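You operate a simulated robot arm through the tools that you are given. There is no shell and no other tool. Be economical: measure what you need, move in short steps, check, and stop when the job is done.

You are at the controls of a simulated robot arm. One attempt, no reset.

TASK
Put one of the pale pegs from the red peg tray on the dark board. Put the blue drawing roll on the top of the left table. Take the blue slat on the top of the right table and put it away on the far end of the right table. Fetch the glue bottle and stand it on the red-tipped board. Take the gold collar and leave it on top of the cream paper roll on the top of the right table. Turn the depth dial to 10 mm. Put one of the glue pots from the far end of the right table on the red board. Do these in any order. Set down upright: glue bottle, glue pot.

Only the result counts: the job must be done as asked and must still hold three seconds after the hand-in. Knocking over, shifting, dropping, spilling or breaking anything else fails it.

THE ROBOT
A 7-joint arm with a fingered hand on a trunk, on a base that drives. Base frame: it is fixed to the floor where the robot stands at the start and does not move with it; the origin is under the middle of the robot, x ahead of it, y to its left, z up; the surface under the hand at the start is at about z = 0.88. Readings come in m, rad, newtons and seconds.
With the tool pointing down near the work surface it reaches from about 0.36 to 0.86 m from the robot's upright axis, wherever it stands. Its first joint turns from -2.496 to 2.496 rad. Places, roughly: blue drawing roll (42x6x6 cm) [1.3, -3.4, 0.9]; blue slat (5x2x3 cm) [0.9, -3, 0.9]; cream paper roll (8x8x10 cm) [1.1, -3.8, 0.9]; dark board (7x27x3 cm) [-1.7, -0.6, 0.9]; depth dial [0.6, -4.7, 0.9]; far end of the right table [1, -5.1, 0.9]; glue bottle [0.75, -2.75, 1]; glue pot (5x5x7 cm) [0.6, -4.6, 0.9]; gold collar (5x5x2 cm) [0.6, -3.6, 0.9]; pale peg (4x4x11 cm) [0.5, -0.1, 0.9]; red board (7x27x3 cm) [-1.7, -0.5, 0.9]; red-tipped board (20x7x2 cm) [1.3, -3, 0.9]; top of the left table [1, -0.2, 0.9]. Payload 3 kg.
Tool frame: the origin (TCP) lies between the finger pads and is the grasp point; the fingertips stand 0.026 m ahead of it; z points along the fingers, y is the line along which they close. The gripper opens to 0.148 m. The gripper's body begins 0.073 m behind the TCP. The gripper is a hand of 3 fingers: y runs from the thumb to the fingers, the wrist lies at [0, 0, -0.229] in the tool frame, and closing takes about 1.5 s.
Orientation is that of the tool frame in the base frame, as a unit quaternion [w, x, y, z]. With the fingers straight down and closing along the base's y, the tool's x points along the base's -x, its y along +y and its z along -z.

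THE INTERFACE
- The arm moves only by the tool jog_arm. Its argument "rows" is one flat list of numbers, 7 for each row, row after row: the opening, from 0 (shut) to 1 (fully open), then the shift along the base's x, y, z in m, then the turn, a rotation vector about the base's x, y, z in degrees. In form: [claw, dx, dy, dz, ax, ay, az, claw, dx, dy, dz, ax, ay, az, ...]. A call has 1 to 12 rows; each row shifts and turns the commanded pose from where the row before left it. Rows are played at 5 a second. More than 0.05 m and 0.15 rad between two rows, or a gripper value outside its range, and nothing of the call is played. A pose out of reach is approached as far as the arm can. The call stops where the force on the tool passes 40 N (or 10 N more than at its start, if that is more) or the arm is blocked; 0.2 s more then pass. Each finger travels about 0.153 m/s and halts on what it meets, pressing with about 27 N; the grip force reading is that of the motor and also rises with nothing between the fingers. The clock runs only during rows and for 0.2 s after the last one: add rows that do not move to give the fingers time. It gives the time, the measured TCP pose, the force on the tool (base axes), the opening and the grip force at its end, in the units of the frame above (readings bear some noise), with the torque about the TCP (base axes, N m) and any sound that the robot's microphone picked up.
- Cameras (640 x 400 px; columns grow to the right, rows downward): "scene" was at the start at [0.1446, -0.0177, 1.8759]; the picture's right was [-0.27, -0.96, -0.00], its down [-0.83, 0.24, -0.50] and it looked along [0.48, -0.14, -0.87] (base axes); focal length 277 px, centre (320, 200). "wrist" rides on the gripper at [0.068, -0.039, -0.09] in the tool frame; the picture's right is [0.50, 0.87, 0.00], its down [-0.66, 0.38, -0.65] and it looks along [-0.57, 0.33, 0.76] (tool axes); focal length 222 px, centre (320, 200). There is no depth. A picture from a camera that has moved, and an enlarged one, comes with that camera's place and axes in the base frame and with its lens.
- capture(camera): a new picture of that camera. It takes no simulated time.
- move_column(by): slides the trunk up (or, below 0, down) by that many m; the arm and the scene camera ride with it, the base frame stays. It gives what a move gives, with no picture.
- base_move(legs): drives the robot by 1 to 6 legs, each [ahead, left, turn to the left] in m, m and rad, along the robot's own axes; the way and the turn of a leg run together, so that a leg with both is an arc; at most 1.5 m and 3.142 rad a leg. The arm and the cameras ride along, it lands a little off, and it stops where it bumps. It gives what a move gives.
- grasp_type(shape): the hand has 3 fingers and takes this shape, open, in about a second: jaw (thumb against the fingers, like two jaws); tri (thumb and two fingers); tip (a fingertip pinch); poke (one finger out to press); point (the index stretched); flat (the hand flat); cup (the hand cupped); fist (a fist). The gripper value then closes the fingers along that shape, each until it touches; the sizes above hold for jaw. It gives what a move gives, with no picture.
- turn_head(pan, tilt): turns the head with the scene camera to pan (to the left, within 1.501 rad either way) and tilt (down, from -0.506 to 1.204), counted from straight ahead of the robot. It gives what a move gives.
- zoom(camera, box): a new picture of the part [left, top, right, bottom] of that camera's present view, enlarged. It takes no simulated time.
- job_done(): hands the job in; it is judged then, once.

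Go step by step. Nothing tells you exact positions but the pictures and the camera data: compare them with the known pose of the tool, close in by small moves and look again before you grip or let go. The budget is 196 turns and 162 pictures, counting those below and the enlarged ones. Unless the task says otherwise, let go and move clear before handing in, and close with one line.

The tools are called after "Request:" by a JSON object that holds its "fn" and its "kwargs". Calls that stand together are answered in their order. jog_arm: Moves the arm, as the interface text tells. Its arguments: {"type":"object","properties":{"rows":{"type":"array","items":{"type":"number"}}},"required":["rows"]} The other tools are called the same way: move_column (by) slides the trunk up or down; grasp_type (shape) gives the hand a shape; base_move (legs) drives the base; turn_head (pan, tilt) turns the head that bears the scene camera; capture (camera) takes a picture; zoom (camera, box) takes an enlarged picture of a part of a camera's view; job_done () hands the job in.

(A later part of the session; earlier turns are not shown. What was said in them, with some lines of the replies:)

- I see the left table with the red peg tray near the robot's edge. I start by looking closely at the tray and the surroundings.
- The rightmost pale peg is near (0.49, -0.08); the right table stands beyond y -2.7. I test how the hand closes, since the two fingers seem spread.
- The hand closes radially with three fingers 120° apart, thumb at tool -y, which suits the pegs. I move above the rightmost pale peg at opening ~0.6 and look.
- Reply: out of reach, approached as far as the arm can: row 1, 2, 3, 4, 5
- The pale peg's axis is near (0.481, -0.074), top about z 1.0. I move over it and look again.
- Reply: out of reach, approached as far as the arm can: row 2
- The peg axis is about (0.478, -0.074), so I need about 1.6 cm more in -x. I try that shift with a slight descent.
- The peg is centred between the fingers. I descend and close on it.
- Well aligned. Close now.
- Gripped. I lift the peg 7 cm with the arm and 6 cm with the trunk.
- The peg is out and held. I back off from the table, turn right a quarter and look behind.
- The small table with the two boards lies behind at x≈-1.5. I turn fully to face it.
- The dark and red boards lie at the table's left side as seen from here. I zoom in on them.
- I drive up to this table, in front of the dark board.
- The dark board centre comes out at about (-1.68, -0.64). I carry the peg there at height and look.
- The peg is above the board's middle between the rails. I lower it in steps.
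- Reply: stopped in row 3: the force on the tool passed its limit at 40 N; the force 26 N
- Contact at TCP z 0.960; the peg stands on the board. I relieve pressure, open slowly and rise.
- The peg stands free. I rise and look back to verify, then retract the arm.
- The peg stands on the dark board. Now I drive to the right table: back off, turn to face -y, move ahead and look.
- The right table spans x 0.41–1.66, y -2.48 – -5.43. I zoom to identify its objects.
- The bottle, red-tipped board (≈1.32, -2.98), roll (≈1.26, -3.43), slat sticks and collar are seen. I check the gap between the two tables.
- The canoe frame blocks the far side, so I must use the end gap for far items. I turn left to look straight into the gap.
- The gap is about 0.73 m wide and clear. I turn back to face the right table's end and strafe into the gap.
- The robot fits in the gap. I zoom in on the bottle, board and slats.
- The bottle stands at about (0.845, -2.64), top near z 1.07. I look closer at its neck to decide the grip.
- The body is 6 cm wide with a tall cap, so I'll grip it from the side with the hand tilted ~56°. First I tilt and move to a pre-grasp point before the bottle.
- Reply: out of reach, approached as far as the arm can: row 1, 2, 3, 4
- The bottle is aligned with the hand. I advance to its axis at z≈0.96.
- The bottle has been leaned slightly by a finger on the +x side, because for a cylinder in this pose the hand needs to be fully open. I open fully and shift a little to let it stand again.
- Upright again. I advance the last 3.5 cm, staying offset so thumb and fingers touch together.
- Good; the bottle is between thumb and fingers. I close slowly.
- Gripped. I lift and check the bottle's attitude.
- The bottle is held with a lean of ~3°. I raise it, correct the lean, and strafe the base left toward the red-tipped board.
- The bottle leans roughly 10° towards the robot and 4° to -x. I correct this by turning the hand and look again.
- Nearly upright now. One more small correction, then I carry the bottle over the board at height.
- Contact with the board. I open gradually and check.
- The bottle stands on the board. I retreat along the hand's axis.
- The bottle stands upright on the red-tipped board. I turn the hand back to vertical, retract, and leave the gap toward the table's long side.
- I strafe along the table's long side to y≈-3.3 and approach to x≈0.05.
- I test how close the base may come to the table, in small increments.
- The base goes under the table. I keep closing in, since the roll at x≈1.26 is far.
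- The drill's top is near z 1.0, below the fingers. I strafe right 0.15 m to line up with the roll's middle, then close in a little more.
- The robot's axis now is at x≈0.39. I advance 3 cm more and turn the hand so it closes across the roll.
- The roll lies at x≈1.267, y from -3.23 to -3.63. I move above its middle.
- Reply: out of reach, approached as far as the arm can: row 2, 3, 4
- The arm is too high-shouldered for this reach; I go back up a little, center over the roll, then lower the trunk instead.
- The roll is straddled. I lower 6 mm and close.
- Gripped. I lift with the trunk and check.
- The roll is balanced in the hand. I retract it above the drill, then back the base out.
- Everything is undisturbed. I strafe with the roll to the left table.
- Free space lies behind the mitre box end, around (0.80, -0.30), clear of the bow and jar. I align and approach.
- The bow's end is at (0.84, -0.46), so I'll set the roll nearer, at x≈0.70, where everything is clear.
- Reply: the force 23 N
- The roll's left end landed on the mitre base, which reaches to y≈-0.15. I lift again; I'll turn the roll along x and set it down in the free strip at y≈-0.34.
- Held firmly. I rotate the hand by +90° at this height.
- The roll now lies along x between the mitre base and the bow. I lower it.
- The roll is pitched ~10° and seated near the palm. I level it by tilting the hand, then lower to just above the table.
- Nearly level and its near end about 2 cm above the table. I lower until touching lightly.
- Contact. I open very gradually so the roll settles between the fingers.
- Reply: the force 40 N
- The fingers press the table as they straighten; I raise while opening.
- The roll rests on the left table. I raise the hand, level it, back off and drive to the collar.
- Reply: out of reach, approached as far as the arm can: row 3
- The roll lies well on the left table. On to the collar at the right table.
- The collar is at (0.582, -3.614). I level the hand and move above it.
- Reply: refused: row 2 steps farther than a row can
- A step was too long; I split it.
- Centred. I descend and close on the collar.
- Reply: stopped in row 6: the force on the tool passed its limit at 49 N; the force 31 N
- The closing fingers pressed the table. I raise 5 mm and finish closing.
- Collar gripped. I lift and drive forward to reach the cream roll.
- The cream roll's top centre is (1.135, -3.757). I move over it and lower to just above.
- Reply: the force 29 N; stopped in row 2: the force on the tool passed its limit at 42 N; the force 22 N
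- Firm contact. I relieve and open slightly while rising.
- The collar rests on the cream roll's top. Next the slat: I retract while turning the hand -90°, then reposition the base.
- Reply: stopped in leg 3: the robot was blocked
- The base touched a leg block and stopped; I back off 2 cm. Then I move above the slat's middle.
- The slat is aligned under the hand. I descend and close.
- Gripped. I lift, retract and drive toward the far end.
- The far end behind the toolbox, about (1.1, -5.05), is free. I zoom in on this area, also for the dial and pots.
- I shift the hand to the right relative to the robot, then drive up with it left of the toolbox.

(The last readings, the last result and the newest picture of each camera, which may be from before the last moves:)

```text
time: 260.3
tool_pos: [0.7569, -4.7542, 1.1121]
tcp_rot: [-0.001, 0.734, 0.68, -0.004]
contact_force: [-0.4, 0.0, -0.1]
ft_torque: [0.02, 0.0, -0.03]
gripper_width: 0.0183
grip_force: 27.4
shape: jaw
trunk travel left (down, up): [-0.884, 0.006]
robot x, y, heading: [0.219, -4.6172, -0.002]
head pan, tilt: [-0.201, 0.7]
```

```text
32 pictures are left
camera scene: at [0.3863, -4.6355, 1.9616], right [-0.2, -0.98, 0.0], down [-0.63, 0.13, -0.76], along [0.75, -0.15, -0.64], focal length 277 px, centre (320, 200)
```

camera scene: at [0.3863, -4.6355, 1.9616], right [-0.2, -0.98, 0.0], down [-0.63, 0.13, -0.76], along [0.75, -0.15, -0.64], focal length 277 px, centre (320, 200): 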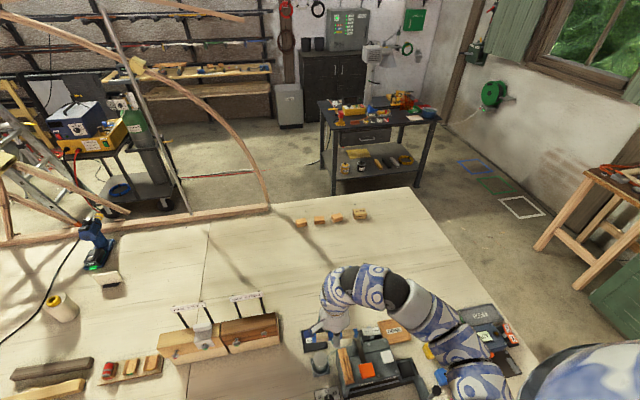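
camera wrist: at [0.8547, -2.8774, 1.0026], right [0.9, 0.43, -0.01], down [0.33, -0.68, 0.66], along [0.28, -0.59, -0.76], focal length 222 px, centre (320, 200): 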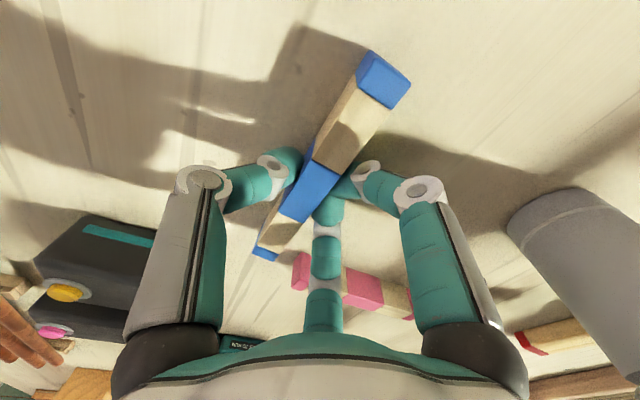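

Collar still sits on the cream roll. I advance 8 cm and move the slat behind the toolbox.

Request:
{"fn": "base_move", "kwargs": {"legs": [[0.08, 0, 0]]}}

Request:
{"fn": "jog_arm", "kwargs": {"rows": [0, 0.045, -0.01, 0, 0, 0, 0, 0, 0.045, -0.01, 0, 0, 0, 0, 0, 0.045, -0.01, 0, 0, 0, 0, 0, 0.045, -0.015, 0, 0, 0, 0, 0, 0.01, -0.045, 0, 0, 0, 0, 0, 0.003, -0.045, 0, 0, 0, 0, 0, 0, -0.045, 0, 0, 0, 0, 0, 0, -0.045, 0, 0, 0, 0, 0, 0, -0.02, 0, 0, 0, 0, 0, 0, 0, 0, 0, 0, 0]}}

Request:
{"fn": "capture", "kwargs": {"camera": "scene"}}

```text
time: 261.3
tool_pos: [0.8375, -4.7534, 1.1114]
tcp_rot: [-0.001, 0.733, 0.68, -0.005]
contact_force: [0.3, 0.4, -0.1]
ft_torque: [0.01, 0.01, -0.01]
gripper_width: 0.0185
grip_force: 27.6
shape: jaw
trunk travel left (down, up): [-0.884, 0.006]
robot x, y, heading: [0.3023, -4.621, 0.002]
head pan, tilt: [-0.201, 0.7]
```

```text
time: 263.5
tool_pos: [1.0306, -4.9989, 1.1126]
tcp_rot: [-0.001, 0.733, 0.681, -0.003]
contact_force: [0.0, 0.3, -0.3]
ft_torque: [0.04, 0.02, 0.05]
gripper_width: 0.0184
grip_force: 26.6
shape: jaw
trunk travel left (down, up): [-0.884, 0.006]
robot x, y, heading: [0.3008, -4.6183, 0.004]
head pan, tilt: [-0.201, 0.7]
```

```text
31 pictures are left
camera scene: at [0.4655, -4.6353, 1.9617], right [-0.2, -0.98, 0.0], down [-0.63, 0.13, -0.76], along [0.75, -0.15, -0.64], focal length 277 px, centre (320, 200)
```

scene: 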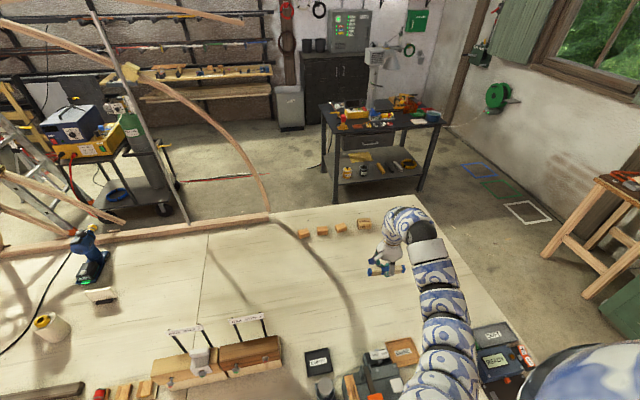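

Below is free table. I lower the slat.

Request:
{"fn": "jog_arm", "kwargs": {"rows": [0, 0, 0, -0.045, 0, 0, 0, 0, 0, 0, -0.045, 0, 0, 0, 0, 0, 0, -0.045, 0, 0, 0, 0, 0, 0, -0.045, 0, 0, 0, 0, 0, 0, -0.01, 0, 0, 0, 0, 0, 0, 0, 0, 0, 0]}}

Request:
{"fn": "jog_arm", "kwargs": {"rows": [0, 0, 0, -0.004, 0, 0, 0, 0, 0, 0, 0, 0, 0, 0]}}

Request:
{"fn": "jog_arm", "kwargs": {"rows": [0, 0, 0, -0.003, 0, 0, 0, 0, 0, 0, 0, 0, 0, 0]}}

```text
time: 264.9
tool_pos: [1.0308, -4.9992, 0.9233]
tcp_rot: [-0.001, 0.733, 0.68, -0.004]
contact_force: [-0.4, -0.8, -0.6]
ft_torque: [-0.01, -0.01, 0.0]
gripper_width: 0.0182
grip_force: 27.4
shape: jaw
trunk travel left (down, up): [-0.884, 0.006]
robot x, y, heading: [0.3019, -4.6177, -0.001]
head pan, tilt: [-0.201, 0.7]
```

```text
time: 265.5
tool_pos: [1.0305, -4.9995, 0.9179]
tcp_rot: [0.0, 0.733, 0.68, -0.005]
contact_force: [-0.3, 0.2, -0.2]
ft_torque: [-0.03, 0.01, -0.02]
gripper_width: 0.0182
grip_force: 27.2
shape: jaw
trunk travel left (down, up): [-0.884, 0.006]
robot x, y, heading: [0.3027, -4.6183, -0.004]
head pan, tilt: [-0.201, 0.7]
```

```text
time: 266.1
tool_pos: [1.03, -4.9979, 0.9153]
tcp_rot: [0.0, 0.733, 0.68, -0.005]
contact_force: [0.2, -0.7, 0.3]
ft_torque: [-0.01, 0.0, 0.02]
gripper_width: 0.0181
grip_force: 27.1
shape: jaw
trunk travel left (down, up): [-0.884, 0.006]
robot x, y, heading: [0.3062, -4.6205, -0.003]
head pan, tilt: [-0.201, 0.7]
```

Request:
{"fn": "jog_arm", "kwargs": {"rows": [0, 0, 0, -0.003, 0, 0, 0, 0, 0, 0, 0, 0, 0, 0]}}

Request:
{"fn": "jog_arm", "kwargs": {"rows": [0, 0, 0, -0.001, 0, 0, 0, 0.2, 0, 0, 0, 0, 0, 0, 0.3, 0, 0, 0.002, 0, 0, 0, 0.5, 0, 0, 0.003, 0, 0, 0, 0.8, 0, 0, 0.005, 0, 0, 0, 0.8, 0, 0, 0.03, 0, 0, 0, 0.8, 0, 0, 0.045, 0, 0, 0, 0.8, 0, 0, 0.045, 0, 0, 0, 0.6, 0, 0, 0.045, 0, 0, 0]}}

Request:
{"fn": "capture", "kwargs": {"camera": "wrist"}}

```text
time: 266.7
tool_pos: [1.0299, -4.9991, 0.9126]
tcp_rot: [-0.001, 0.732, 0.681, -0.004]
contact_force: [0.2, 1.6, 1.2]
ft_torque: [-0.02, -0.01, 0.0]
gripper_width: 0.0183
grip_force: 27.2
shape: jaw
trunk travel left (down, up): [-0.884, 0.006]
robot x, y, heading: [0.2975, -4.6209, 0.0]
head pan, tilt: [-0.201, 0.7]
```

```text
time: 268.7
tool_pos: [1.0287, -4.9995, 1.0855]
tcp_rot: [-0.001, 0.733, 0.68, -0.004]
contact_force: [0.3, 0.1, 0.1]
ft_torque: [-0.02, -0.01, -0.01]
gripper_width: 0.0892
grip_force: 0.1
shape: jaw
trunk travel left (down, up): [-0.884, 0.006]
robot x, y, heading: [0.3001, -4.6193, -0.0]
head pan, tilt: [-0.201, 0.7]
```

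```text
30 pictures are left
camera wrist: at [0.9948, -4.9291, 1.177], right [0.9, 0.43, -0.01], down [0.33, -0.68, 0.66], along [0.28, -0.59, -0.76], focal length 222 px, centre (320, 200)
```

wrist: 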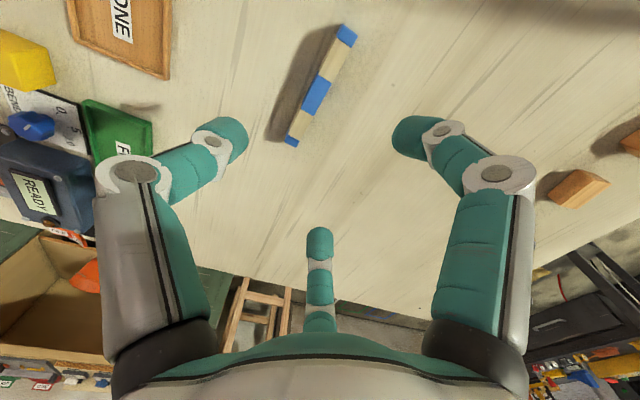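

The slat lies on the far end. I retract around the toolbox and back the base to work on the dial and pot.

Request:
{"fn": "jog_arm", "kwargs": {"rows": [0.6, 0, 0.045, 0.01, 0, 0, 0, 0.6, 0, 0.045, 0.01, 0, 0, 0, 0.6, 0, 0.045, 0.005, 0, 0, 0, 0.6, 0, 0.045, 0, 0, 0, 0, 0.6, -0.02, 0.04, 0, 0, 0, 0, 0.6, -0.045, 0.01, 0, 0, 0, 0, 0.6, -0.045, 0.01, 0, 0, 0, 0, 0.6, -0.045, 0.01, 0, 0, 0, 0, 0.6, -0.035, 0.01, 0, 0, 0, 0]}}

Request:
{"fn": "base_move", "kwargs": {"legs": [[-0.26, 0, 0]]}}

Request:
{"fn": "turn_head", "kwargs": {"pan": -0.1, "tilt": 1.0}}

Request:
{"fn": "capture", "kwargs": {"camera": "scene"}}

```text
time: 270.7
tool_pos: [0.8385, -4.7377, 1.1115]
tcp_rot: [0.0, 0.733, 0.681, -0.005]
contact_force: [0.1, -0.2, 0.6]
ft_torque: [-0.02, 0.01, 0.01]
gripper_width: 0.0891
grip_force: 0.1
shape: jaw
trunk travel left (down, up): [-0.884, 0.006]
robot x, y, heading: [0.3008, -4.6198, 0.002]
head pan, tilt: [-0.201, 0.7]
```

```text
time: 272.6
tool_pos: [0.5759, -4.7386, 1.1114]
tcp_rot: [-0.002, 0.732, 0.681, -0.004]
contact_force: [-0.4, -0.7, 1.0]
ft_torque: [-0.03, -0.03, 0.03]
gripper_width: 0.0893
grip_force: 0.1
shape: jaw
trunk travel left (down, up): [-0.884, 0.006]
robot x, y, heading: [0.0394, -4.6225, 0.004]
head pan, tilt: [-0.201, 0.7]
```

```text
time: 273.4
tool_pos: [0.5778, -4.7378, 1.1106]
tcp_rot: [-0.001, 0.733, 0.68, -0.004]
contact_force: [-0.5, 0.7, 0.0]
ft_torque: [-0.01, 0.03, 0.0]
gripper_width: 0.0893
grip_force: 0.0
shape: jaw
trunk travel left (down, up): [-0.884, 0.006]
robot x, y, heading: [0.0415, -4.6218, -0.001]
head pan, tilt: [-0.099, 1.0]
```

```text
29 pictures are left
camera scene: at [0.1888, -4.6255, 1.9384], right [-0.1, -1.0, 0.0], down [-0.84, 0.08, -0.54], along [0.54, -0.05, -0.84], focal length 277 px, centre (320, 200)
```

scene: 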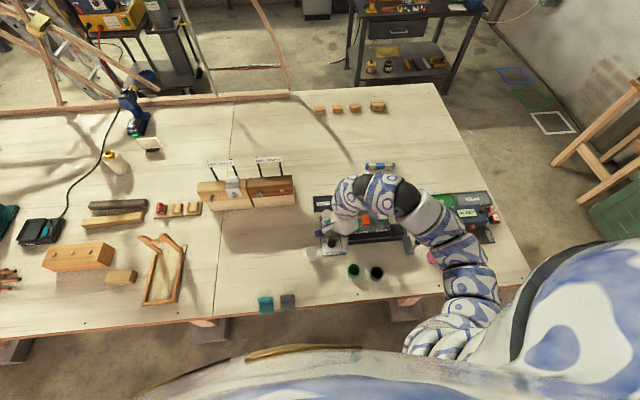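

Request:
{"fn": "zoom", "kwargs": {"camera": "scene", "box": [296, 222, 360, 266]}}

Request:
{"fn": "capture", "kwargs": {"camera": "wrist"}}

```text
9.09 times, centred on (328, 244) of scene
camera zoom: at [0.1888, -4.6255, 1.9384], right [-0.1, -1.0, 0.0], down [-0.84, 0.08, -0.54], along [0.54, -0.05, -0.84], focal length 2521 px, centre (247, -200)
```

zoom: 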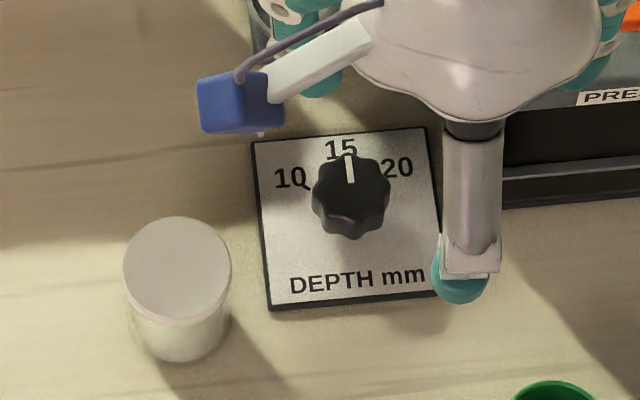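

```text
27 pictures are left
camera wrist: at [0.5436, -4.6678, 1.2009], right [0.9, 0.44, -0.01], down [0.33, -0.68, 0.66], along [0.28, -0.59, -0.76], focal length 222 px, centre (320, 200)
```

wrist: 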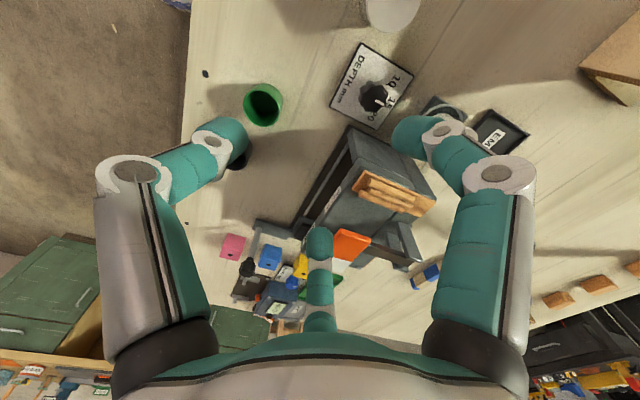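

The dial points at 15; the 10 mark is ~50° counterclockwise. I move the hand above the knob at (0.641, -4.712).

Request:
{"fn": "jog_arm", "kwargs": {"rows": [0.5, 0.032, 0.013, -0.02, 0, 0, 0, 0.5, 0.031, 0.013, -0.03, 0, 0, 0, 0.5, 0, 0, -0.045, 0, 0, 0, 0.5, 0, 0, -0.03, 0, 0, 0, 0.5, 0, 0, 0, 0, 0, 0]}}

Request:
{"fn": "capture", "kwargs": {"camera": "wrist"}}

```text
time: 274.6
tool_pos: [0.6402, -4.7107, 0.9867]
tcp_rot: [-0.001, 0.732, 0.681, -0.005]
contact_force: [-0.3, 16.5, 7.5]
ft_torque: [-0.72, -0.21, 0.4]
gripper_width: 0.07
grip_force: 0.0
shape: jaw
trunk travel left (down, up): [-0.884, 0.006]
robot x, y, heading: [0.037, -4.6197, 0.002]
head pan, tilt: [-0.099, 1.0]
```

```text
26 pictures are left
camera wrist: at [0.606, -4.6402, 1.0769], right [0.9, 0.44, -0.01], down [0.34, -0.68, 0.66], along [0.28, -0.59, -0.76], focal length 222 px, centre (320, 200)
```

wrist: 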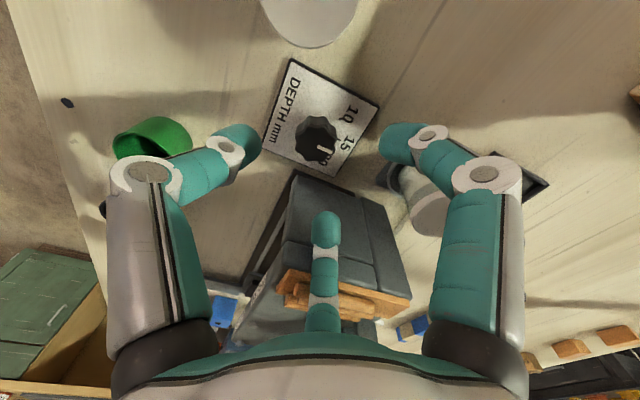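

A finger touches the toolbox edge beside the dial. I rise, turn the hand +24° so no finger faces the toolbox, and tilt slightly away.

Request:
{"fn": "jog_arm", "kwargs": {"rows": [0.5, 0, 0.002, 0.04, 0, 0, 0, 0.45, 0, 0, 0.02, 0, 0, 8.1, 0.45, 0, 0, 0, 0, 0, 8.1, 0.45, 0, 0, 0, 0, 0, 8.1, 0.45, 0, 0, 0, -6, 0, 0, 0.45, 0, 0, 0, 0, 0, 0]}}

Request:
{"fn": "capture", "kwargs": {"camera": "wrist"}}

Request:
{"fn": "zoom", "kwargs": {"camera": "scene", "box": [296, 202, 392, 266]}}

```text
time: 276.0
tool_pos: [0.6401, -4.7088, 1.0462]
tcp_rot: [0.031, 0.571, 0.819, -0.048]
contact_force: [0.4, 0.1, -0.2]
ft_torque: [-0.02, -0.01, -0.03]
gripper_width: 0.067
grip_force: 0.0
shape: jaw
trunk travel left (down, up): [-0.884, 0.006]
robot x, y, heading: [0.0413, -4.6195, -0.001]
head pan, tilt: [-0.099, 1.0]
```

```text
25 pictures are left
camera wrist: at [0.5802, -4.651, 1.1303], right [0.64, 0.76, -0.09], down [0.58, -0.41, 0.7], along [0.5, -0.5, -0.71], focal length 222 px, centre (320, 200)
```

wrist: 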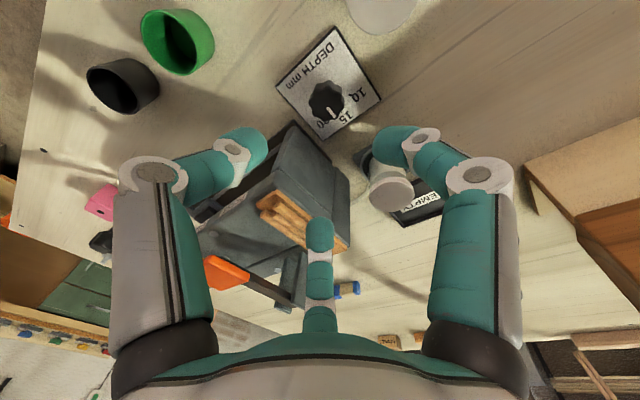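

```text
6.25 times, centred on (344, 234) of scene
camera zoom: at [0.1889, -4.626, 1.9383], right [-0.1, -1.0, 0.0], down [-0.84, 0.08, -0.54], along [0.54, -0.05, -0.84], focal length 1734 px, centre (170, -12)
```

zoom: 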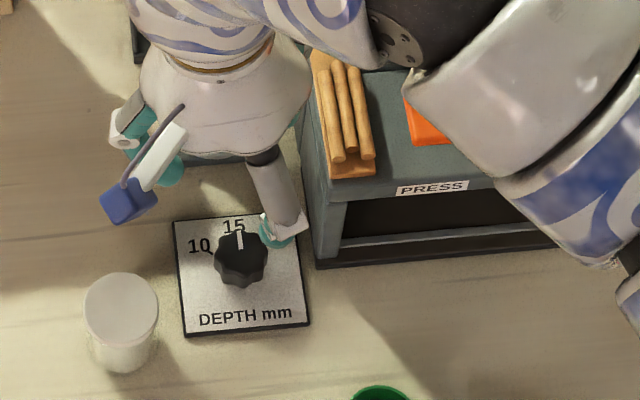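

Request:
{"fn": "jog_arm", "kwargs": {"rows": [0.45, -0.001, -0.004, -0.04, 0, 0, 0, 0.45, 0, 0, -0.04, 0, 0, 0, 0.45, 0, 0, -0.025, 0, 0, 0, 0.45, 0, 0, 0, 0, 0, 0]}}

Request:
{"fn": "capture", "kwargs": {"camera": "wrist"}}

```text
time: 277.0
tool_pos: [0.6385, -4.7133, 0.9404]
tcp_rot: [0.03, 0.571, 0.819, -0.048]
contact_force: [0.7, -0.9, -0.7]
ft_torque: [0.01, -0.01, 0.0]
gripper_width: 0.0667
grip_force: 0.1
shape: jaw
trunk travel left (down, up): [-0.884, 0.006]
robot x, y, heading: [0.0409, -4.6213, 0.001]
head pan, tilt: [-0.099, 1.0]
```

```text
23 pictures are left
camera wrist: at [0.5795, -4.6542, 1.0251], right [0.64, 0.76, -0.09], down [0.58, -0.41, 0.7], along [0.5, -0.5, -0.71], focal length 222 px, centre (320, 200)
```

wrist: 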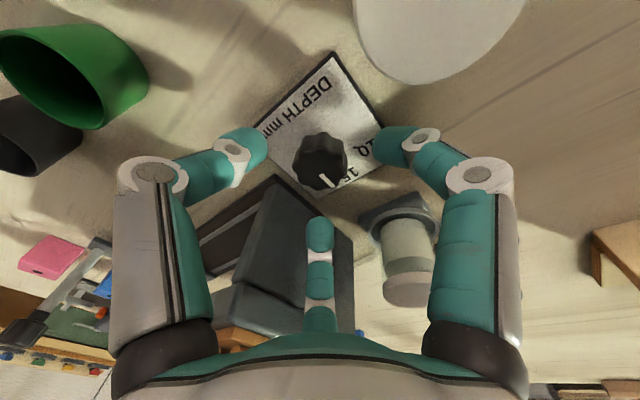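

Knob centred, no contact with the toolbox. I lower 1.5 cm and close on the knob.

Request:
{"fn": "jog_arm", "kwargs": {"rows": [0.45, 0, 0, -0.008, 0, 0, 0, 0.45, 0, 0, -0.007, 0, 0, 0, 0.3, 0, 0, 0, 0, 0, 0, 0.15, 0, 0, 0, 0, 0, 0, 0, 0, 0, 0, 0, 0, 0, 0, 0, 0, 0, 0, 0, 0, 0, 0, 0, 0, 0, 0, 0]}}

Request:
{"fn": "capture", "kwargs": {"camera": "wrist"}}

```text
time: 278.6
tool_pos: [0.6383, -4.7148, 0.9246]
tcp_rot: [0.03, 0.572, 0.818, -0.048]
contact_force: [-3.5, -0.6, -2.8]
ft_torque: [0.05, 0.07, 0.02]
gripper_width: 0.0252
grip_force: 27.3
shape: jaw
trunk travel left (down, up): [-0.884, 0.006]
robot x, y, heading: [0.0371, -4.6197, 0.001]
head pan, tilt: [-0.099, 1.0]
```

```text
22 pictures are left
camera wrist: at [0.5794, -4.6546, 1.0101], right [0.64, 0.76, -0.09], down [0.58, -0.41, 0.7], along [0.5, -0.5, -0.71], focal length 222 px, centre (320, 200)
```

wrist: 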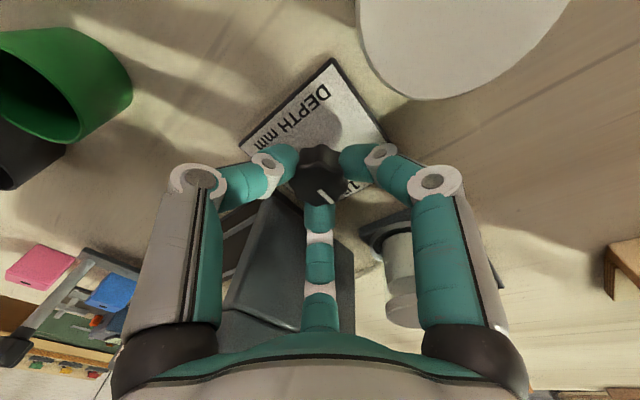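

Knob held. I turn it counterclockwise by ~49°.

Request:
{"fn": "jog_arm", "kwargs": {"rows": [0, 0, 0, 0, 0, 0, 8.2, 0, 0, 0, 0, 0, 0, 8.2, 0, 0, 0, 0, 0, 0, 8.2, 0, 0, 0, 0, 0, 0, 8.2, 0, 0, 0, 0, 0, 0, 8.2, 0, 0, 0, 0, 0, 0, 8.2, 0, 0, 0, 0, 0, 0, 0]}}

Request:
{"fn": "zoom", "kwargs": {"camera": "scene", "box": [296, 222, 360, 266]}}

```text
time: 280.2
tool_pos: [0.638, -4.7134, 0.9252]
tcp_rot: [0.048, 0.178, 0.982, -0.031]
contact_force: [-11.1, 1.3, -4.1]
ft_torque: [0.02, 0.27, -0.03]
gripper_width: 0.0249
grip_force: 27.4
shape: jaw
trunk travel left (down, up): [-0.884, 0.006]
robot x, y, heading: [0.0387, -4.6158, 0.002]
head pan, tilt: [-0.099, 1.0]
```

```text
9.09 times, centred on (328, 244) of scene
camera zoom: at [0.1881, -4.6254, 1.9384], right [-0.1, -1.0, 0.0], down [-0.84, 0.08, -0.54], along [0.54, -0.05, -0.84], focal length 2521 px, centre (247, -200)
```

zoom: 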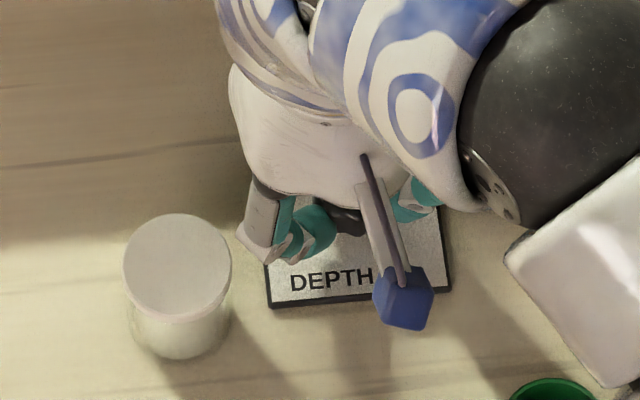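

I open slightly, rise, and read the dial.

Request:
{"fn": "jog_arm", "kwargs": {"rows": [0.25, 0, 0, 0, 0, 0, 0, 0.33, 0, 0, 0.001, 0, 0, 0, 0.36, 0, 0, 0.01, 0, 0, 0, 0.36, 0, 0, 0.04, 0, 0, 0, 0.36, 0, 0, 0.045, 0, 0, 0, 0.36, -0.04, 0, 0.02, 0, 0, 0, 0.36, -0.045, 0, 0, 0, 0, 0, 0.36, 0, 0, 0, 0, 0, 0]}}

Request:
{"fn": "zoom", "kwargs": {"camera": "scene", "box": [296, 222, 360, 266]}}

Request:
{"fn": "capture", "kwargs": {"camera": "wrist"}}

```text
time: 282.0
tool_pos: [0.5553, -4.7148, 1.0415]
tcp_rot: [0.048, 0.179, 0.982, -0.03]
contact_force: [-0.2, 0.0, -0.1]
ft_torque: [0.05, 0.01, 0.0]
gripper_width: 0.0532
grip_force: 0.1
shape: jaw
trunk travel left (down, up): [-0.884, 0.006]
robot x, y, heading: [0.04, -4.617, 0.001]
head pan, tilt: [-0.099, 1.0]
```

```text
9.09 times, centred on (328, 244) of scene
camera zoom: at [0.1894, -4.6251, 1.9382], right [-0.1, -1.0, 0.0], down [-0.84, 0.08, -0.54], along [0.54, -0.05, -0.84], focal length 2521 px, centre (247, -200)
```

zoom: 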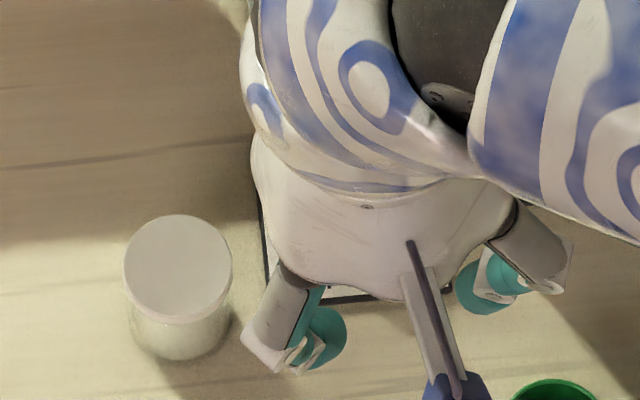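

```text
19 pictures are left
camera wrist: at [0.4696, -4.7206, 1.1268], right [-0.16, 0.98, -0.09], down [0.69, 0.17, 0.7], along [0.71, 0.05, -0.71], focal length 222 px, centre (320, 200)
```

wrist: 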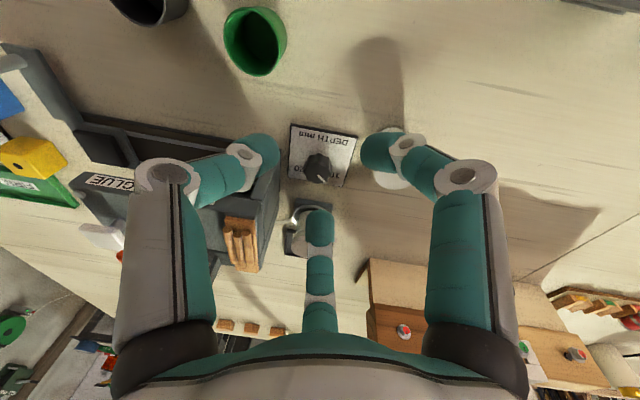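

Request:
{"fn": "zoom", "kwargs": {"camera": "wrist", "box": [280, 115, 368, 195]}}

```text
5.00 times, centred on (324, 155) of wrist
camera zoom: at [0.4696, -4.7206, 1.1268], right [-0.16, 0.98, -0.09], down [0.69, 0.17, 0.7], along [0.71, 0.05, -0.71], focal length 1111 px, centre (300, 425)
```

zoom: 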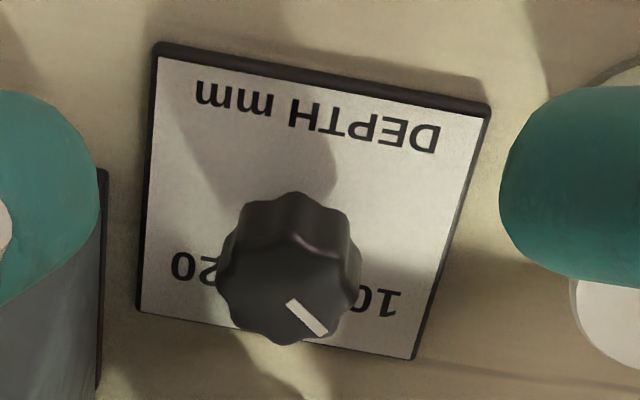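

The pointer reads ≈50° — on the 10 mark. Now the free glue pot at about (0.597, -4.633): I level the hand and move above it.

Request:
{"fn": "jog_arm", "kwargs": {"rows": [0.5, 0.02, 0.03, 0, 3.92, 4.54, 0, 0.6, 0.02, 0.03, 0, 0, 0, 0, 0.6, 0.002, 0.022, -0.01, 0, 0, 0, 0.6, 0, 0, 0, 0, 0, 0]}}

Request:
{"fn": "capture", "kwargs": {"camera": "wrist"}}

```text
time: 283.0
tool_pos: [0.5959, -4.6331, 1.0316]
tcp_rot: [0.002, 0.179, 0.984, -0.004]
contact_force: [-0.2, 0.3, 0.4]
ft_torque: [-0.03, 0.0, -0.05]
gripper_width: 0.0884
grip_force: 0.0
shape: jaw
trunk travel left (down, up): [-0.884, 0.006]
robot x, y, heading: [0.0387, -4.6136, -0.005]
head pan, tilt: [-0.099, 1.0]
```

```text
17 pictures are left
camera wrist: at [0.5182, -4.6443, 1.1217], right [-0.16, 0.99, -0.01], down [0.74, 0.13, 0.66], along [0.65, 0.1, -0.76], focal length 222 px, centre (320, 200)
```

wrist: 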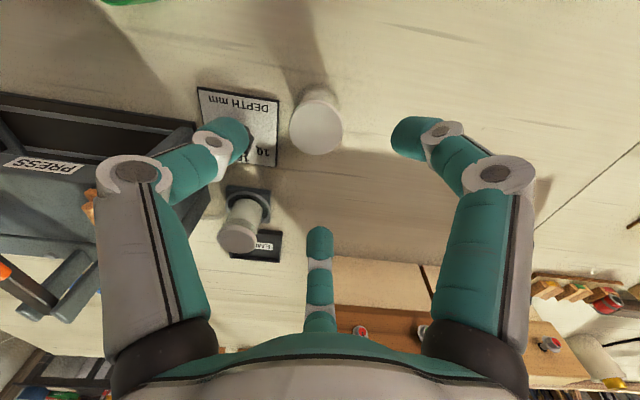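

Centred on the pot. I descend and close.

Request:
{"fn": "jog_arm", "kwargs": {"rows": [0.6, -0.002, -0.003, -0.035, 0, 0, 0, 0.6, 0, 0, -0.04, 0, 0, 0, 0.6, 0, 0, -0.03, 0, 0, 0, 0.6, 0, 0, 0, 0, 0, 0]}}

Request:
{"fn": "capture", "kwargs": {"camera": "wrist"}}

```text
time: 284.0
tool_pos: [0.5958, -4.6345, 0.9264]
tcp_rot: [0.003, 0.178, 0.984, -0.004]
contact_force: [-0.3, -0.5, 0.1]
ft_torque: [0.02, 0.01, 0.01]
gripper_width: 0.0882
grip_force: 0.0
shape: jaw
trunk travel left (down, up): [-0.884, 0.006]
robot x, y, heading: [0.0405, -4.6217, 0.008]
head pan, tilt: [-0.099, 1.0]
```

```text
16 pictures are left
camera wrist: at [0.5173, -4.6468, 1.0167], right [-0.16, 0.99, -0.01], down [0.74, 0.13, 0.66], along [0.65, 0.1, -0.75], focal length 222 px, centre (320, 200)
```

wrist: 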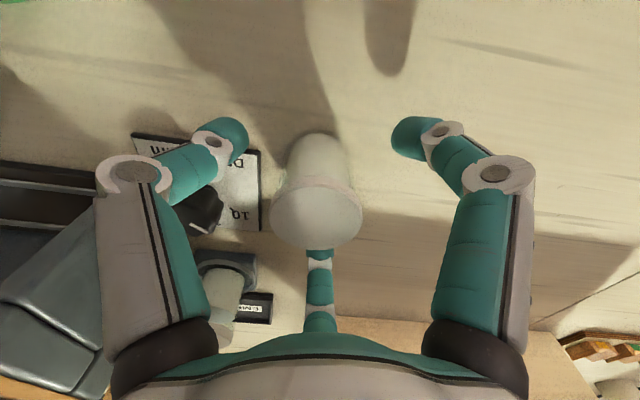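

Request:
{"fn": "jog_arm", "kwargs": {"rows": [0.45, 0, 0, 0, 0, 0, 0, 0.3, 0, 0, 0, 0, 0, 0, 0.1, 0, 0, 0, 0, 0, 0, 0, 0, 0, 0, 0, 0, 0, 0, 0, 0, 0, 0, 0, 0, 0, 0, 0, 0, 0, 0, 0]}}

Request:
{"fn": "jog_arm", "kwargs": {"rows": [0, 0, 0, 0.03, 0, 0, 0, 0, 0, 0, 0.04, 0, 0, 0, 0, 0, 0.01, 0.045, 0, 0, 0, 0, -0.02, 0.01, 0.04, 0, 0, 0, 0, -0.03, 0, 0.02, 0, 0, 0, 0, 0, 0, 0, 0, 0, 0]}}

Request:
{"fn": "capture", "kwargs": {"camera": "wrist"}}

Request:
{"fn": "zoom", "kwargs": {"camera": "scene", "box": [296, 222, 360, 266]}}

```text
time: 285.4
tool_pos: [0.5948, -4.6353, 0.9266]
tcp_rot: [0.002, 0.179, 0.984, -0.004]
contact_force: [-0.2, -0.2, -0.1]
ft_torque: [-0.01, -0.01, -0.04]
gripper_width: 0.0398
grip_force: 26.9
shape: jaw
trunk travel left (down, up): [-0.884, 0.006]
robot x, y, heading: [0.0377, -4.6189, 0.004]
head pan, tilt: [-0.099, 1.0]
```

```text
time: 286.8
tool_pos: [0.5426, -4.6159, 1.1028]
tcp_rot: [0.002, 0.18, 0.984, -0.004]
contact_force: [0.0, 0.4, -0.4]
ft_torque: [0.0, -0.02, 0.02]
gripper_width: 0.0396
grip_force: 27.0
shape: jaw
trunk travel left (down, up): [-0.884, 0.006]
robot x, y, heading: [0.0374, -4.619, -0.0]
head pan, tilt: [-0.099, 1.0]
```

```text
15 pictures are left
camera wrist: at [0.4657, -4.6271, 1.1932], right [-0.16, 0.99, -0.01], down [0.74, 0.13, 0.65], along [0.65, 0.1, -0.76], focal length 222 px, centre (320, 200)
```

wrist: 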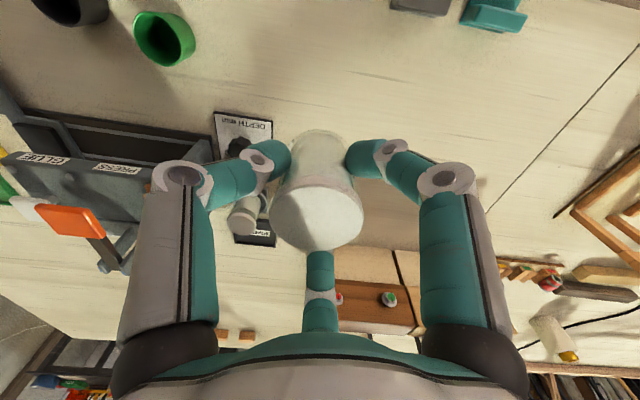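

```text
9.09 times, centred on (328, 244) of scene
camera zoom: at [0.1894, -4.6252, 1.9382], right [-0.1, -1.0, 0.0], down [-0.84, 0.08, -0.54], along [0.54, -0.05, -0.84], focal length 2521 px, centre (247, -200)
```

zoom: 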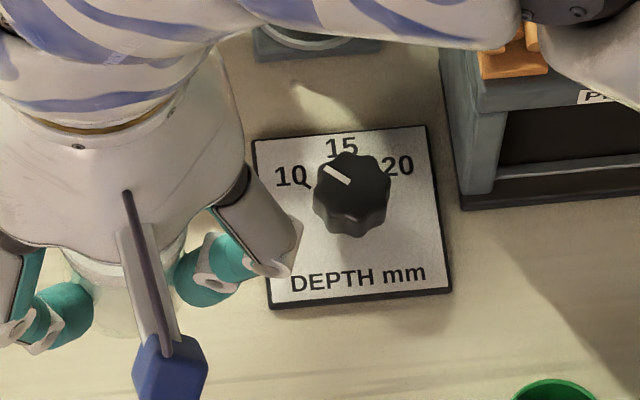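

The pot is held. I take a finer look at the pointer against the 10 mark.

Request:
{"fn": "zoom", "kwargs": {"camera": "scene", "box": [320, 234, 344, 250]}}

```text
16.00 times, centred on (332, 242) of scene
camera zoom: at [0.1894, -4.6252, 1.9382], right [-0.1, -1.0, 0.0], down [-0.84, 0.08, -0.54], along [0.54, -0.05, -0.84], focal length 4438 px, centre (128, -472)
```

zoom: 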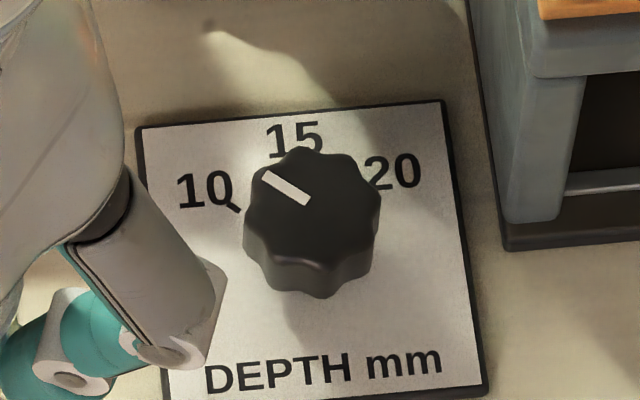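

The pointer stands within ~2° of the 10 mark. Now I carry the pot to the small table.

Request:
{"fn": "base_move", "kwargs": {"legs": [[-0.4, 0, 0], [0, 1.5, 0], [0, 1.5, 0], [0, 1.1, 0], [0, 0, 3.141], [0.5, 0, 0]]}}

Request:
{"fn": "turn_head", "kwargs": {"pan": 0.1, "tilt": 0.95}}

Request:
{"fn": "capture", "kwargs": {"camera": "scene"}}

```text
time: 318.5
tool_pos: [-1.381, -0.5218, 1.1017]
tcp_rot: [-0.004, 0.984, -0.178, -0.002]
contact_force: [-0.2, 0.7, -0.8]
ft_torque: [-0.01, 0.02, 0.02]
gripper_width: 0.0391
grip_force: 26.6
shape: jaw
trunk travel left (down, up): [-0.884, 0.006]
robot x, y, heading: [-0.8746, -0.5141, -3.135]
head pan, tilt: [-0.099, 1.0]
```

```text
time: 319.3
tool_pos: [-1.3807, -0.5209, 1.1033]
tcp_rot: [-0.004, 0.984, -0.178, -0.001]
contact_force: [0.1, -0.3, 0.1]
ft_torque: [-0.01, 0.0, -0.02]
gripper_width: 0.0392
grip_force: 27.0
shape: jaw
trunk travel left (down, up): [-0.884, 0.006]
robot x, y, heading: [-0.8779, -0.5141, -3.135]
head pan, tilt: [0.099, 0.949]
```

```text
12 pictures are left
camera scene: at [-1.0284, -0.5219, 1.9419], right [-0.1, 0.99, 0.0], down [0.81, 0.08, -0.58], along [-0.58, -0.06, -0.81], focal length 277 px, centre (320, 200)
```

scene: 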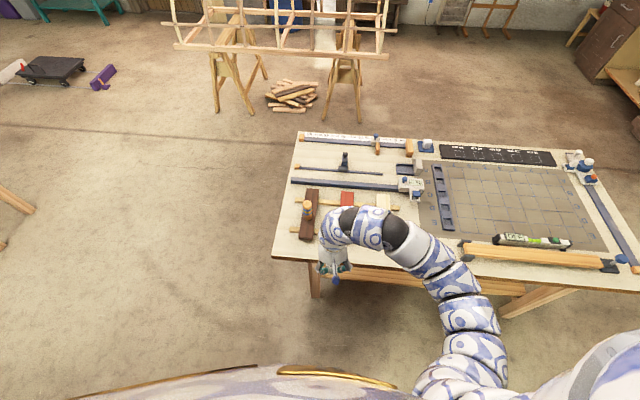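

The peg still stands. I go 10 cm closer and bring the pot over the red board's middle at (-1.69, -0.476).

Request:
{"fn": "base_move", "kwargs": {"legs": [[0.1, 0, 0]]}}

Request:
{"fn": "jog_arm", "kwargs": {"rows": [0, -0.04, 0.009, 0, 0, 0, 0, 0, -0.04, 0.009, 0, 0, 0, 0, 0, -0.04, 0.009, 0, 0, 0, 0, 0, -0.04, 0.009, 0, 0, 0, 0, 0, -0.04, 0.009, 0, 0, 0, 0, 0, 0, 0, -0.04, 0, 0, 0, 0, 0, 0, 0, 0, 0, 0]}}

Request:
{"fn": "zoom", "kwargs": {"camera": "scene", "box": [270, 180, 430, 280]}}

Request:
{"fn": "capture", "kwargs": {"camera": "wrist"}}

```text
time: 320.4
tool_pos: [-1.4822, -0.5214, 1.1027]
tcp_rot: [-0.003, 0.984, -0.178, -0.002]
contact_force: [-0.6, 0.3, -0.6]
ft_torque: [-0.01, -0.04, 0.01]
gripper_width: 0.0394
grip_force: 26.5
shape: jaw
trunk travel left (down, up): [-0.884, 0.006]
robot x, y, heading: [-0.9758, -0.5121, -3.138]
head pan, tilt: [0.099, 0.949]
```

```text
time: 322.0
tool_pos: [-1.6815, -0.476, 1.0638]
tcp_rot: [-0.004, 0.984, -0.177, -0.002]
contact_force: [-0.4, -0.6, -0.5]
ft_torque: [-0.04, 0.01, -0.01]
gripper_width: 0.039
grip_force: 26.5
shape: jaw
trunk travel left (down, up): [-0.884, 0.006]
robot x, y, heading: [-0.977, -0.5152, -3.132]
head pan, tilt: [0.099, 0.949]
```

```text
4.00 times, centred on (350, 230) of scene
camera zoom: at [-1.1292, -0.5229, 1.9419], right [-0.11, 0.99, 0.0], down [0.81, 0.09, -0.58], along [-0.58, -0.06, -0.81], focal length 1109 px, centre (200, 80)
```

zoom: 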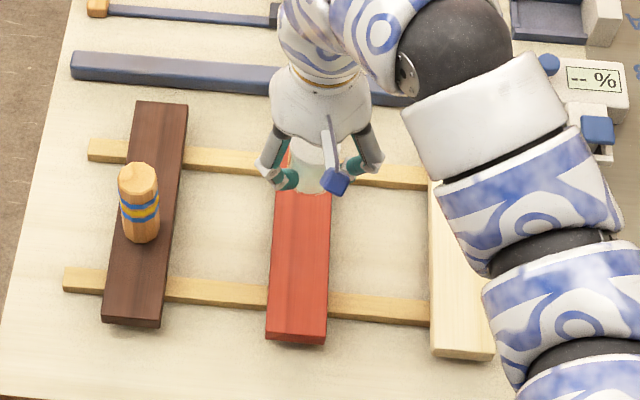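

```text
10 pictures are left
camera wrist: at [-1.6046, -0.4649, 1.153], right [0.17, -0.99, -0.01], down [-0.74, -0.13, 0.66], along [-0.65, -0.1, -0.76], focal length 222 px, centre (320, 200)
```

wrist: 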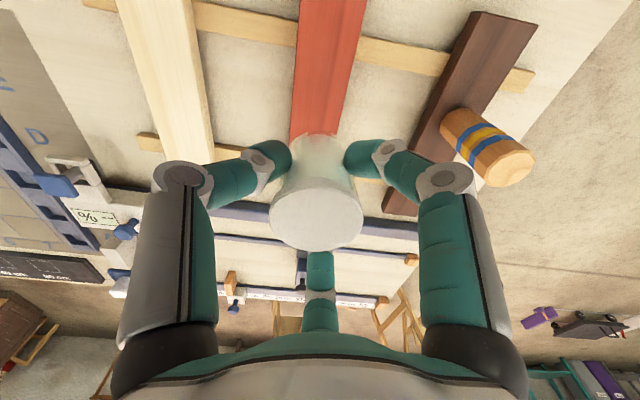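

Pot is above the red board's centreline. I lower it.

Request:
{"fn": "jog_arm", "kwargs": {"rows": [0, 0, 0, -0.04, 0, 0, 0, 0, 0, 0, -0.04, 0, 0, 0, 0, 0, 0, -0.025, 0, 0, 0, 0, 0, 0, -0.008, 0, 0, 0, 0, 0, 0, 0, 0, 0, 0]}}

Request:
{"fn": "zoom", "kwargs": {"camera": "scene", "box": [310, 200, 390, 250]}}

```text
time: 323.2
tool_pos: [-1.6806, -0.4768, 0.9499]
tcp_rot: [-0.005, 0.984, -0.176, -0.003]
contact_force: [-0.3, 0.4, -0.8]
ft_torque: [0.02, 0.0, 0.01]
gripper_width: 0.039
grip_force: 26.7
shape: jaw
trunk travel left (down, up): [-0.884, 0.006]
robot x, y, heading: [-0.9731, -0.5183, -3.136]
head pan, tilt: [0.099, 0.949]
```

```text
8.00 times, centred on (350, 225) of scene
camera zoom: at [-1.129, -0.5227, 1.9419], right [-0.11, 0.99, 0.0], down [0.81, 0.09, -0.58], along [-0.58, -0.06, -0.81], focal length 2219 px, centre (80, 0)
```

zoom: 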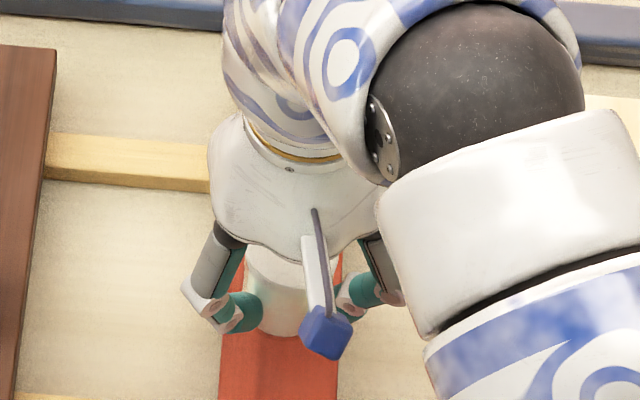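

Request:
{"fn": "jog_arm", "kwargs": {"rows": [0, 0, 0, -0.005, 0, 0, 0, 0, 0, 0, -0.004, 0, 0, 0, 0, 0, 0, 0, 0, 0, 0]}}

Request:
{"fn": "jog_arm", "kwargs": {"rows": [0, 0, 0, -0.003, 0, 0, 0, 0, 0, 0, -0.002, 0, 0, 0, 0, 0, 0, 0, 0, 0, 0]}}

Request:
{"fn": "jog_arm", "kwargs": {"rows": [0, 0, 0, -0.003, 0, 0, 0, 0, 0, 0, 0, 0, 0, 0]}}

```text
time: 324.0
tool_pos: [-1.6825, -0.4768, 0.9412]
tcp_rot: [-0.004, 0.984, -0.177, -0.003]
contact_force: [-0.1, 0.1, -0.6]
ft_torque: [0.0, -0.01, 0.01]
gripper_width: 0.0389
grip_force: 27.0
shape: jaw
trunk travel left (down, up): [-0.884, 0.006]
robot x, y, heading: [-0.9754, -0.5157, -3.136]
head pan, tilt: [0.099, 0.949]
```

```text
time: 324.8
tool_pos: [-1.6815, -0.4769, 0.937]
tcp_rot: [-0.004, 0.984, -0.177, -0.002]
contact_force: [0.0, -0.3, -0.3]
ft_torque: [0.0, -0.01, 0.01]
gripper_width: 0.0391
grip_force: 26.7
shape: jaw
trunk travel left (down, up): [-0.884, 0.006]
robot x, y, heading: [-0.9771, -0.5106, -3.134]
head pan, tilt: [0.099, 0.949]
```

```text
time: 325.4
tool_pos: [-1.6809, -0.4746, 0.9328]
tcp_rot: [-0.004, 0.984, -0.176, -0.002]
contact_force: [0.2, 0.1, -0.9]
ft_torque: [0.02, 0.0, -0.02]
gripper_width: 0.0391
grip_force: 26.8
shape: jaw
trunk travel left (down, up): [-0.884, 0.006]
robot x, y, heading: [-0.977, -0.5172, -3.134]
head pan, tilt: [0.099, 0.949]
```

Request:
{"fn": "jog_arm", "kwargs": {"rows": [0, 0, 0, -0.003, 0, 0, 0, 0, 0, 0, 0, 0, 0, 0]}}

Request:
{"fn": "jog_arm", "kwargs": {"rows": [0, 0, 0, -0.002, 0, 0, 0, 0, 0, 0, 0, 0, 0, 0]}}

```text
time: 326.0
tool_pos: [-1.6805, -0.4754, 0.9312]
tcp_rot: [-0.004, 0.984, -0.177, -0.003]
contact_force: [-0.1, -0.9, -0.2]
ft_torque: [-0.03, 0.0, 0.01]
gripper_width: 0.0393
grip_force: 27.0
shape: jaw
trunk travel left (down, up): [-0.884, 0.006]
robot x, y, heading: [-0.9788, -0.5147, -3.137]
head pan, tilt: [0.099, 0.949]
```

```text
time: 326.6
tool_pos: [-1.68, -0.4763, 0.9288]
tcp_rot: [-0.004, 0.984, -0.177, -0.002]
contact_force: [-1.1, -0.9, -0.3]
ft_torque: [0.0, 0.01, 0.01]
gripper_width: 0.039
grip_force: 26.5
shape: jaw
trunk travel left (down, up): [-0.884, 0.006]
robot x, y, heading: [-0.9772, -0.5125, -3.132]
head pan, tilt: [0.099, 0.949]
```

Request:
{"fn": "jog_arm", "kwargs": {"rows": [0, 0, 0, -0.003, 0, 0, 0, 0, 0, 0, 0, 0, 0, 0]}}

Request:
{"fn": "jog_arm", "kwargs": {"rows": [0, 0, 0, -0.002, 0, 0, 0, 0, 0, 0, 0, 0, 0, 0]}}

```text
time: 327.2
tool_pos: [-1.6804, -0.4771, 0.9233]
tcp_rot: [-0.004, 0.984, -0.178, -0.002]
contact_force: [0.1, -0.5, -0.9]
ft_torque: [-0.02, -0.02, 0.04]
gripper_width: 0.0393
grip_force: 27.0
shape: jaw
trunk travel left (down, up): [-0.884, 0.006]
robot x, y, heading: [-0.9754, -0.5136, -3.134]
head pan, tilt: [0.099, 0.949]
```

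```text
time: 327.8
tool_pos: [-1.6809, -0.4767, 0.9238]
tcp_rot: [-0.004, 0.984, -0.176, -0.003]
contact_force: [-0.4, -0.9, 2.9]
ft_torque: [0.06, 0.03, -0.02]
gripper_width: 0.0389
grip_force: 27.8
shape: jaw
trunk travel left (down, up): [-0.884, 0.006]
robot x, y, heading: [-0.9764, -0.5136, -3.133]
head pan, tilt: [0.099, 0.949]
```

Touching. I lower 1 mm more, open gradually and rise.

Request:
{"fn": "jog_arm", "kwargs": {"rows": [0, 0, 0, -0.001, 0, 0, 0, 0.28, 0, 0, 0, 0, 0, 0, 0.34, 0, 0, 0, 0, 0, 0, 0.45, 0, 0, 0, 0, 0, 0, 0.6, 0, 0, 0, 0, 0, 0, 0.6, 0, 0, 0, 0, 0, 0, 0.6, 0, 0, 0.03, 0, 0, 0, 0.6, 0, 0, 0.045, 0, 0, 0, 0.6, 0, 0, 0.045, 0, 0, 0, 0.6, 0.02, 0, 0.04, 0, 0, 0, 0.6, 0.04, 0, 0, 0, 0, 0, 0.6, 0.04, 0, 0, 0, 0, 0]}}

Request:
{"fn": "base_move", "kwargs": {"legs": [[-0.25, 0, 0]]}}

Request:
{"fn": "capture", "kwargs": {"camera": "scene"}}

Request:
{"fn": "zoom", "kwargs": {"camera": "scene", "box": [270, 120, 430, 220]}}

```text
time: 330.4
tool_pos: [-1.5796, -0.4776, 1.0797]
tcp_rot: [-0.004, 0.984, -0.178, -0.003]
contact_force: [0.5, -1.0, 0.1]
ft_torque: [-0.03, 0.0, -0.01]
gripper_width: 0.0885
grip_force: 0.1
shape: jaw
trunk travel left (down, up): [-0.884, 0.006]
robot x, y, heading: [-0.9751, -0.5147, -3.137]
head pan, tilt: [0.099, 0.949]
```

```text
time: 332.2
tool_pos: [-1.3329, -0.4754, 1.0817]
tcp_rot: [-0.004, 0.984, -0.177, -0.002]
contact_force: [0.3, 0.2, 0.2]
ft_torque: [-0.01, 0.0, -0.01]
gripper_width: 0.0884
grip_force: 0.1
shape: jaw
trunk travel left (down, up): [-0.884, 0.006]
robot x, y, heading: [-0.7327, -0.5172, -3.136]
head pan, tilt: [0.099, 0.949]
```

```text
8 pictures are left
camera scene: at [-0.8795, -0.5211, 1.942], right [-0.1, 0.99, 0.0], down [0.81, 0.08, -0.58], along [-0.58, -0.06, -0.81], focal length 277 px, centre (320, 200)
```

scene: 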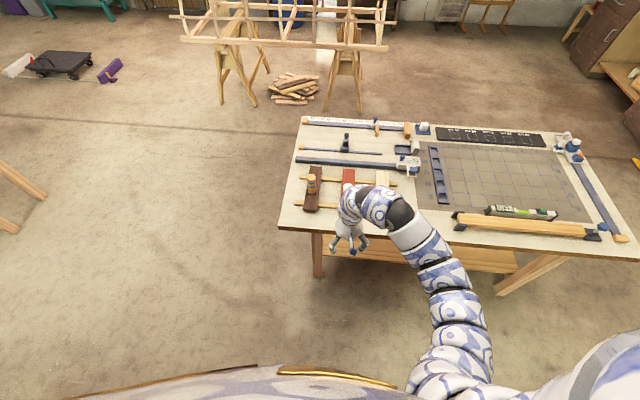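

```text
4.00 times, centred on (350, 170) of scene
camera zoom: at [-0.8795, -0.5211, 1.942], right [-0.1, 0.99, 0.0], down [0.81, 0.08, -0.58], along [-0.58, -0.06, -0.81], focal length 1109 px, centre (200, 320)
```

zoom: 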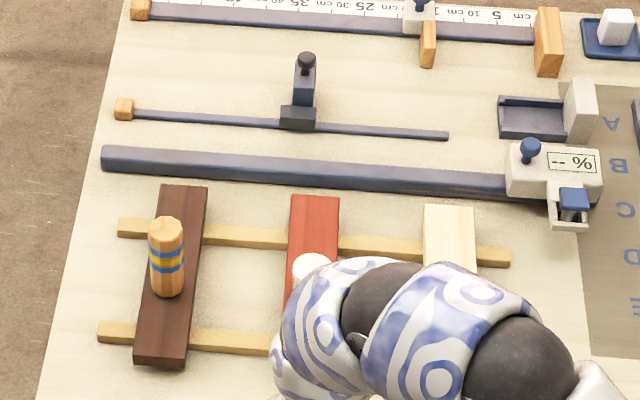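

Request:
{"fn": "capture", "kwargs": {"camera": "wrist"}}

```text
6 pictures are left
camera wrist: at [-1.2555, -0.4633, 1.1712], right [0.17, -0.99, -0.01], down [-0.74, -0.13, 0.66], along [-0.65, -0.1, -0.75], focal length 222 px, centre (320, 200)
```

wrist: 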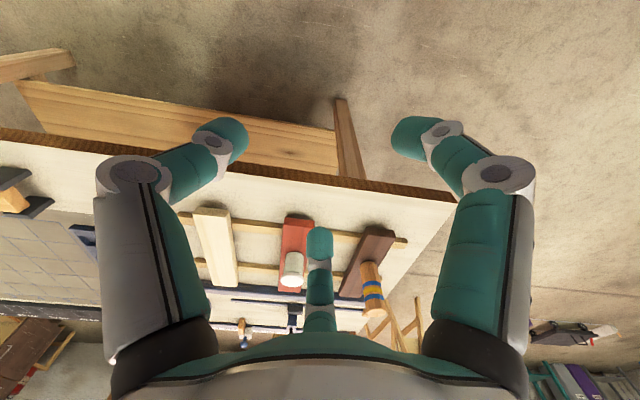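

The pot stands upright on the red board and the peg on the dark board. The other tasks were checked along the way, so I hand in.

Request:
{"fn": "job_done", "kwargs": {}}

```text
The job is handed in.
```

All seven tasks are done and the job is handed in. The collar sits flat but slightly off-centre on the cream roll, and the dial reads within about 2° of the 10 mm mark.
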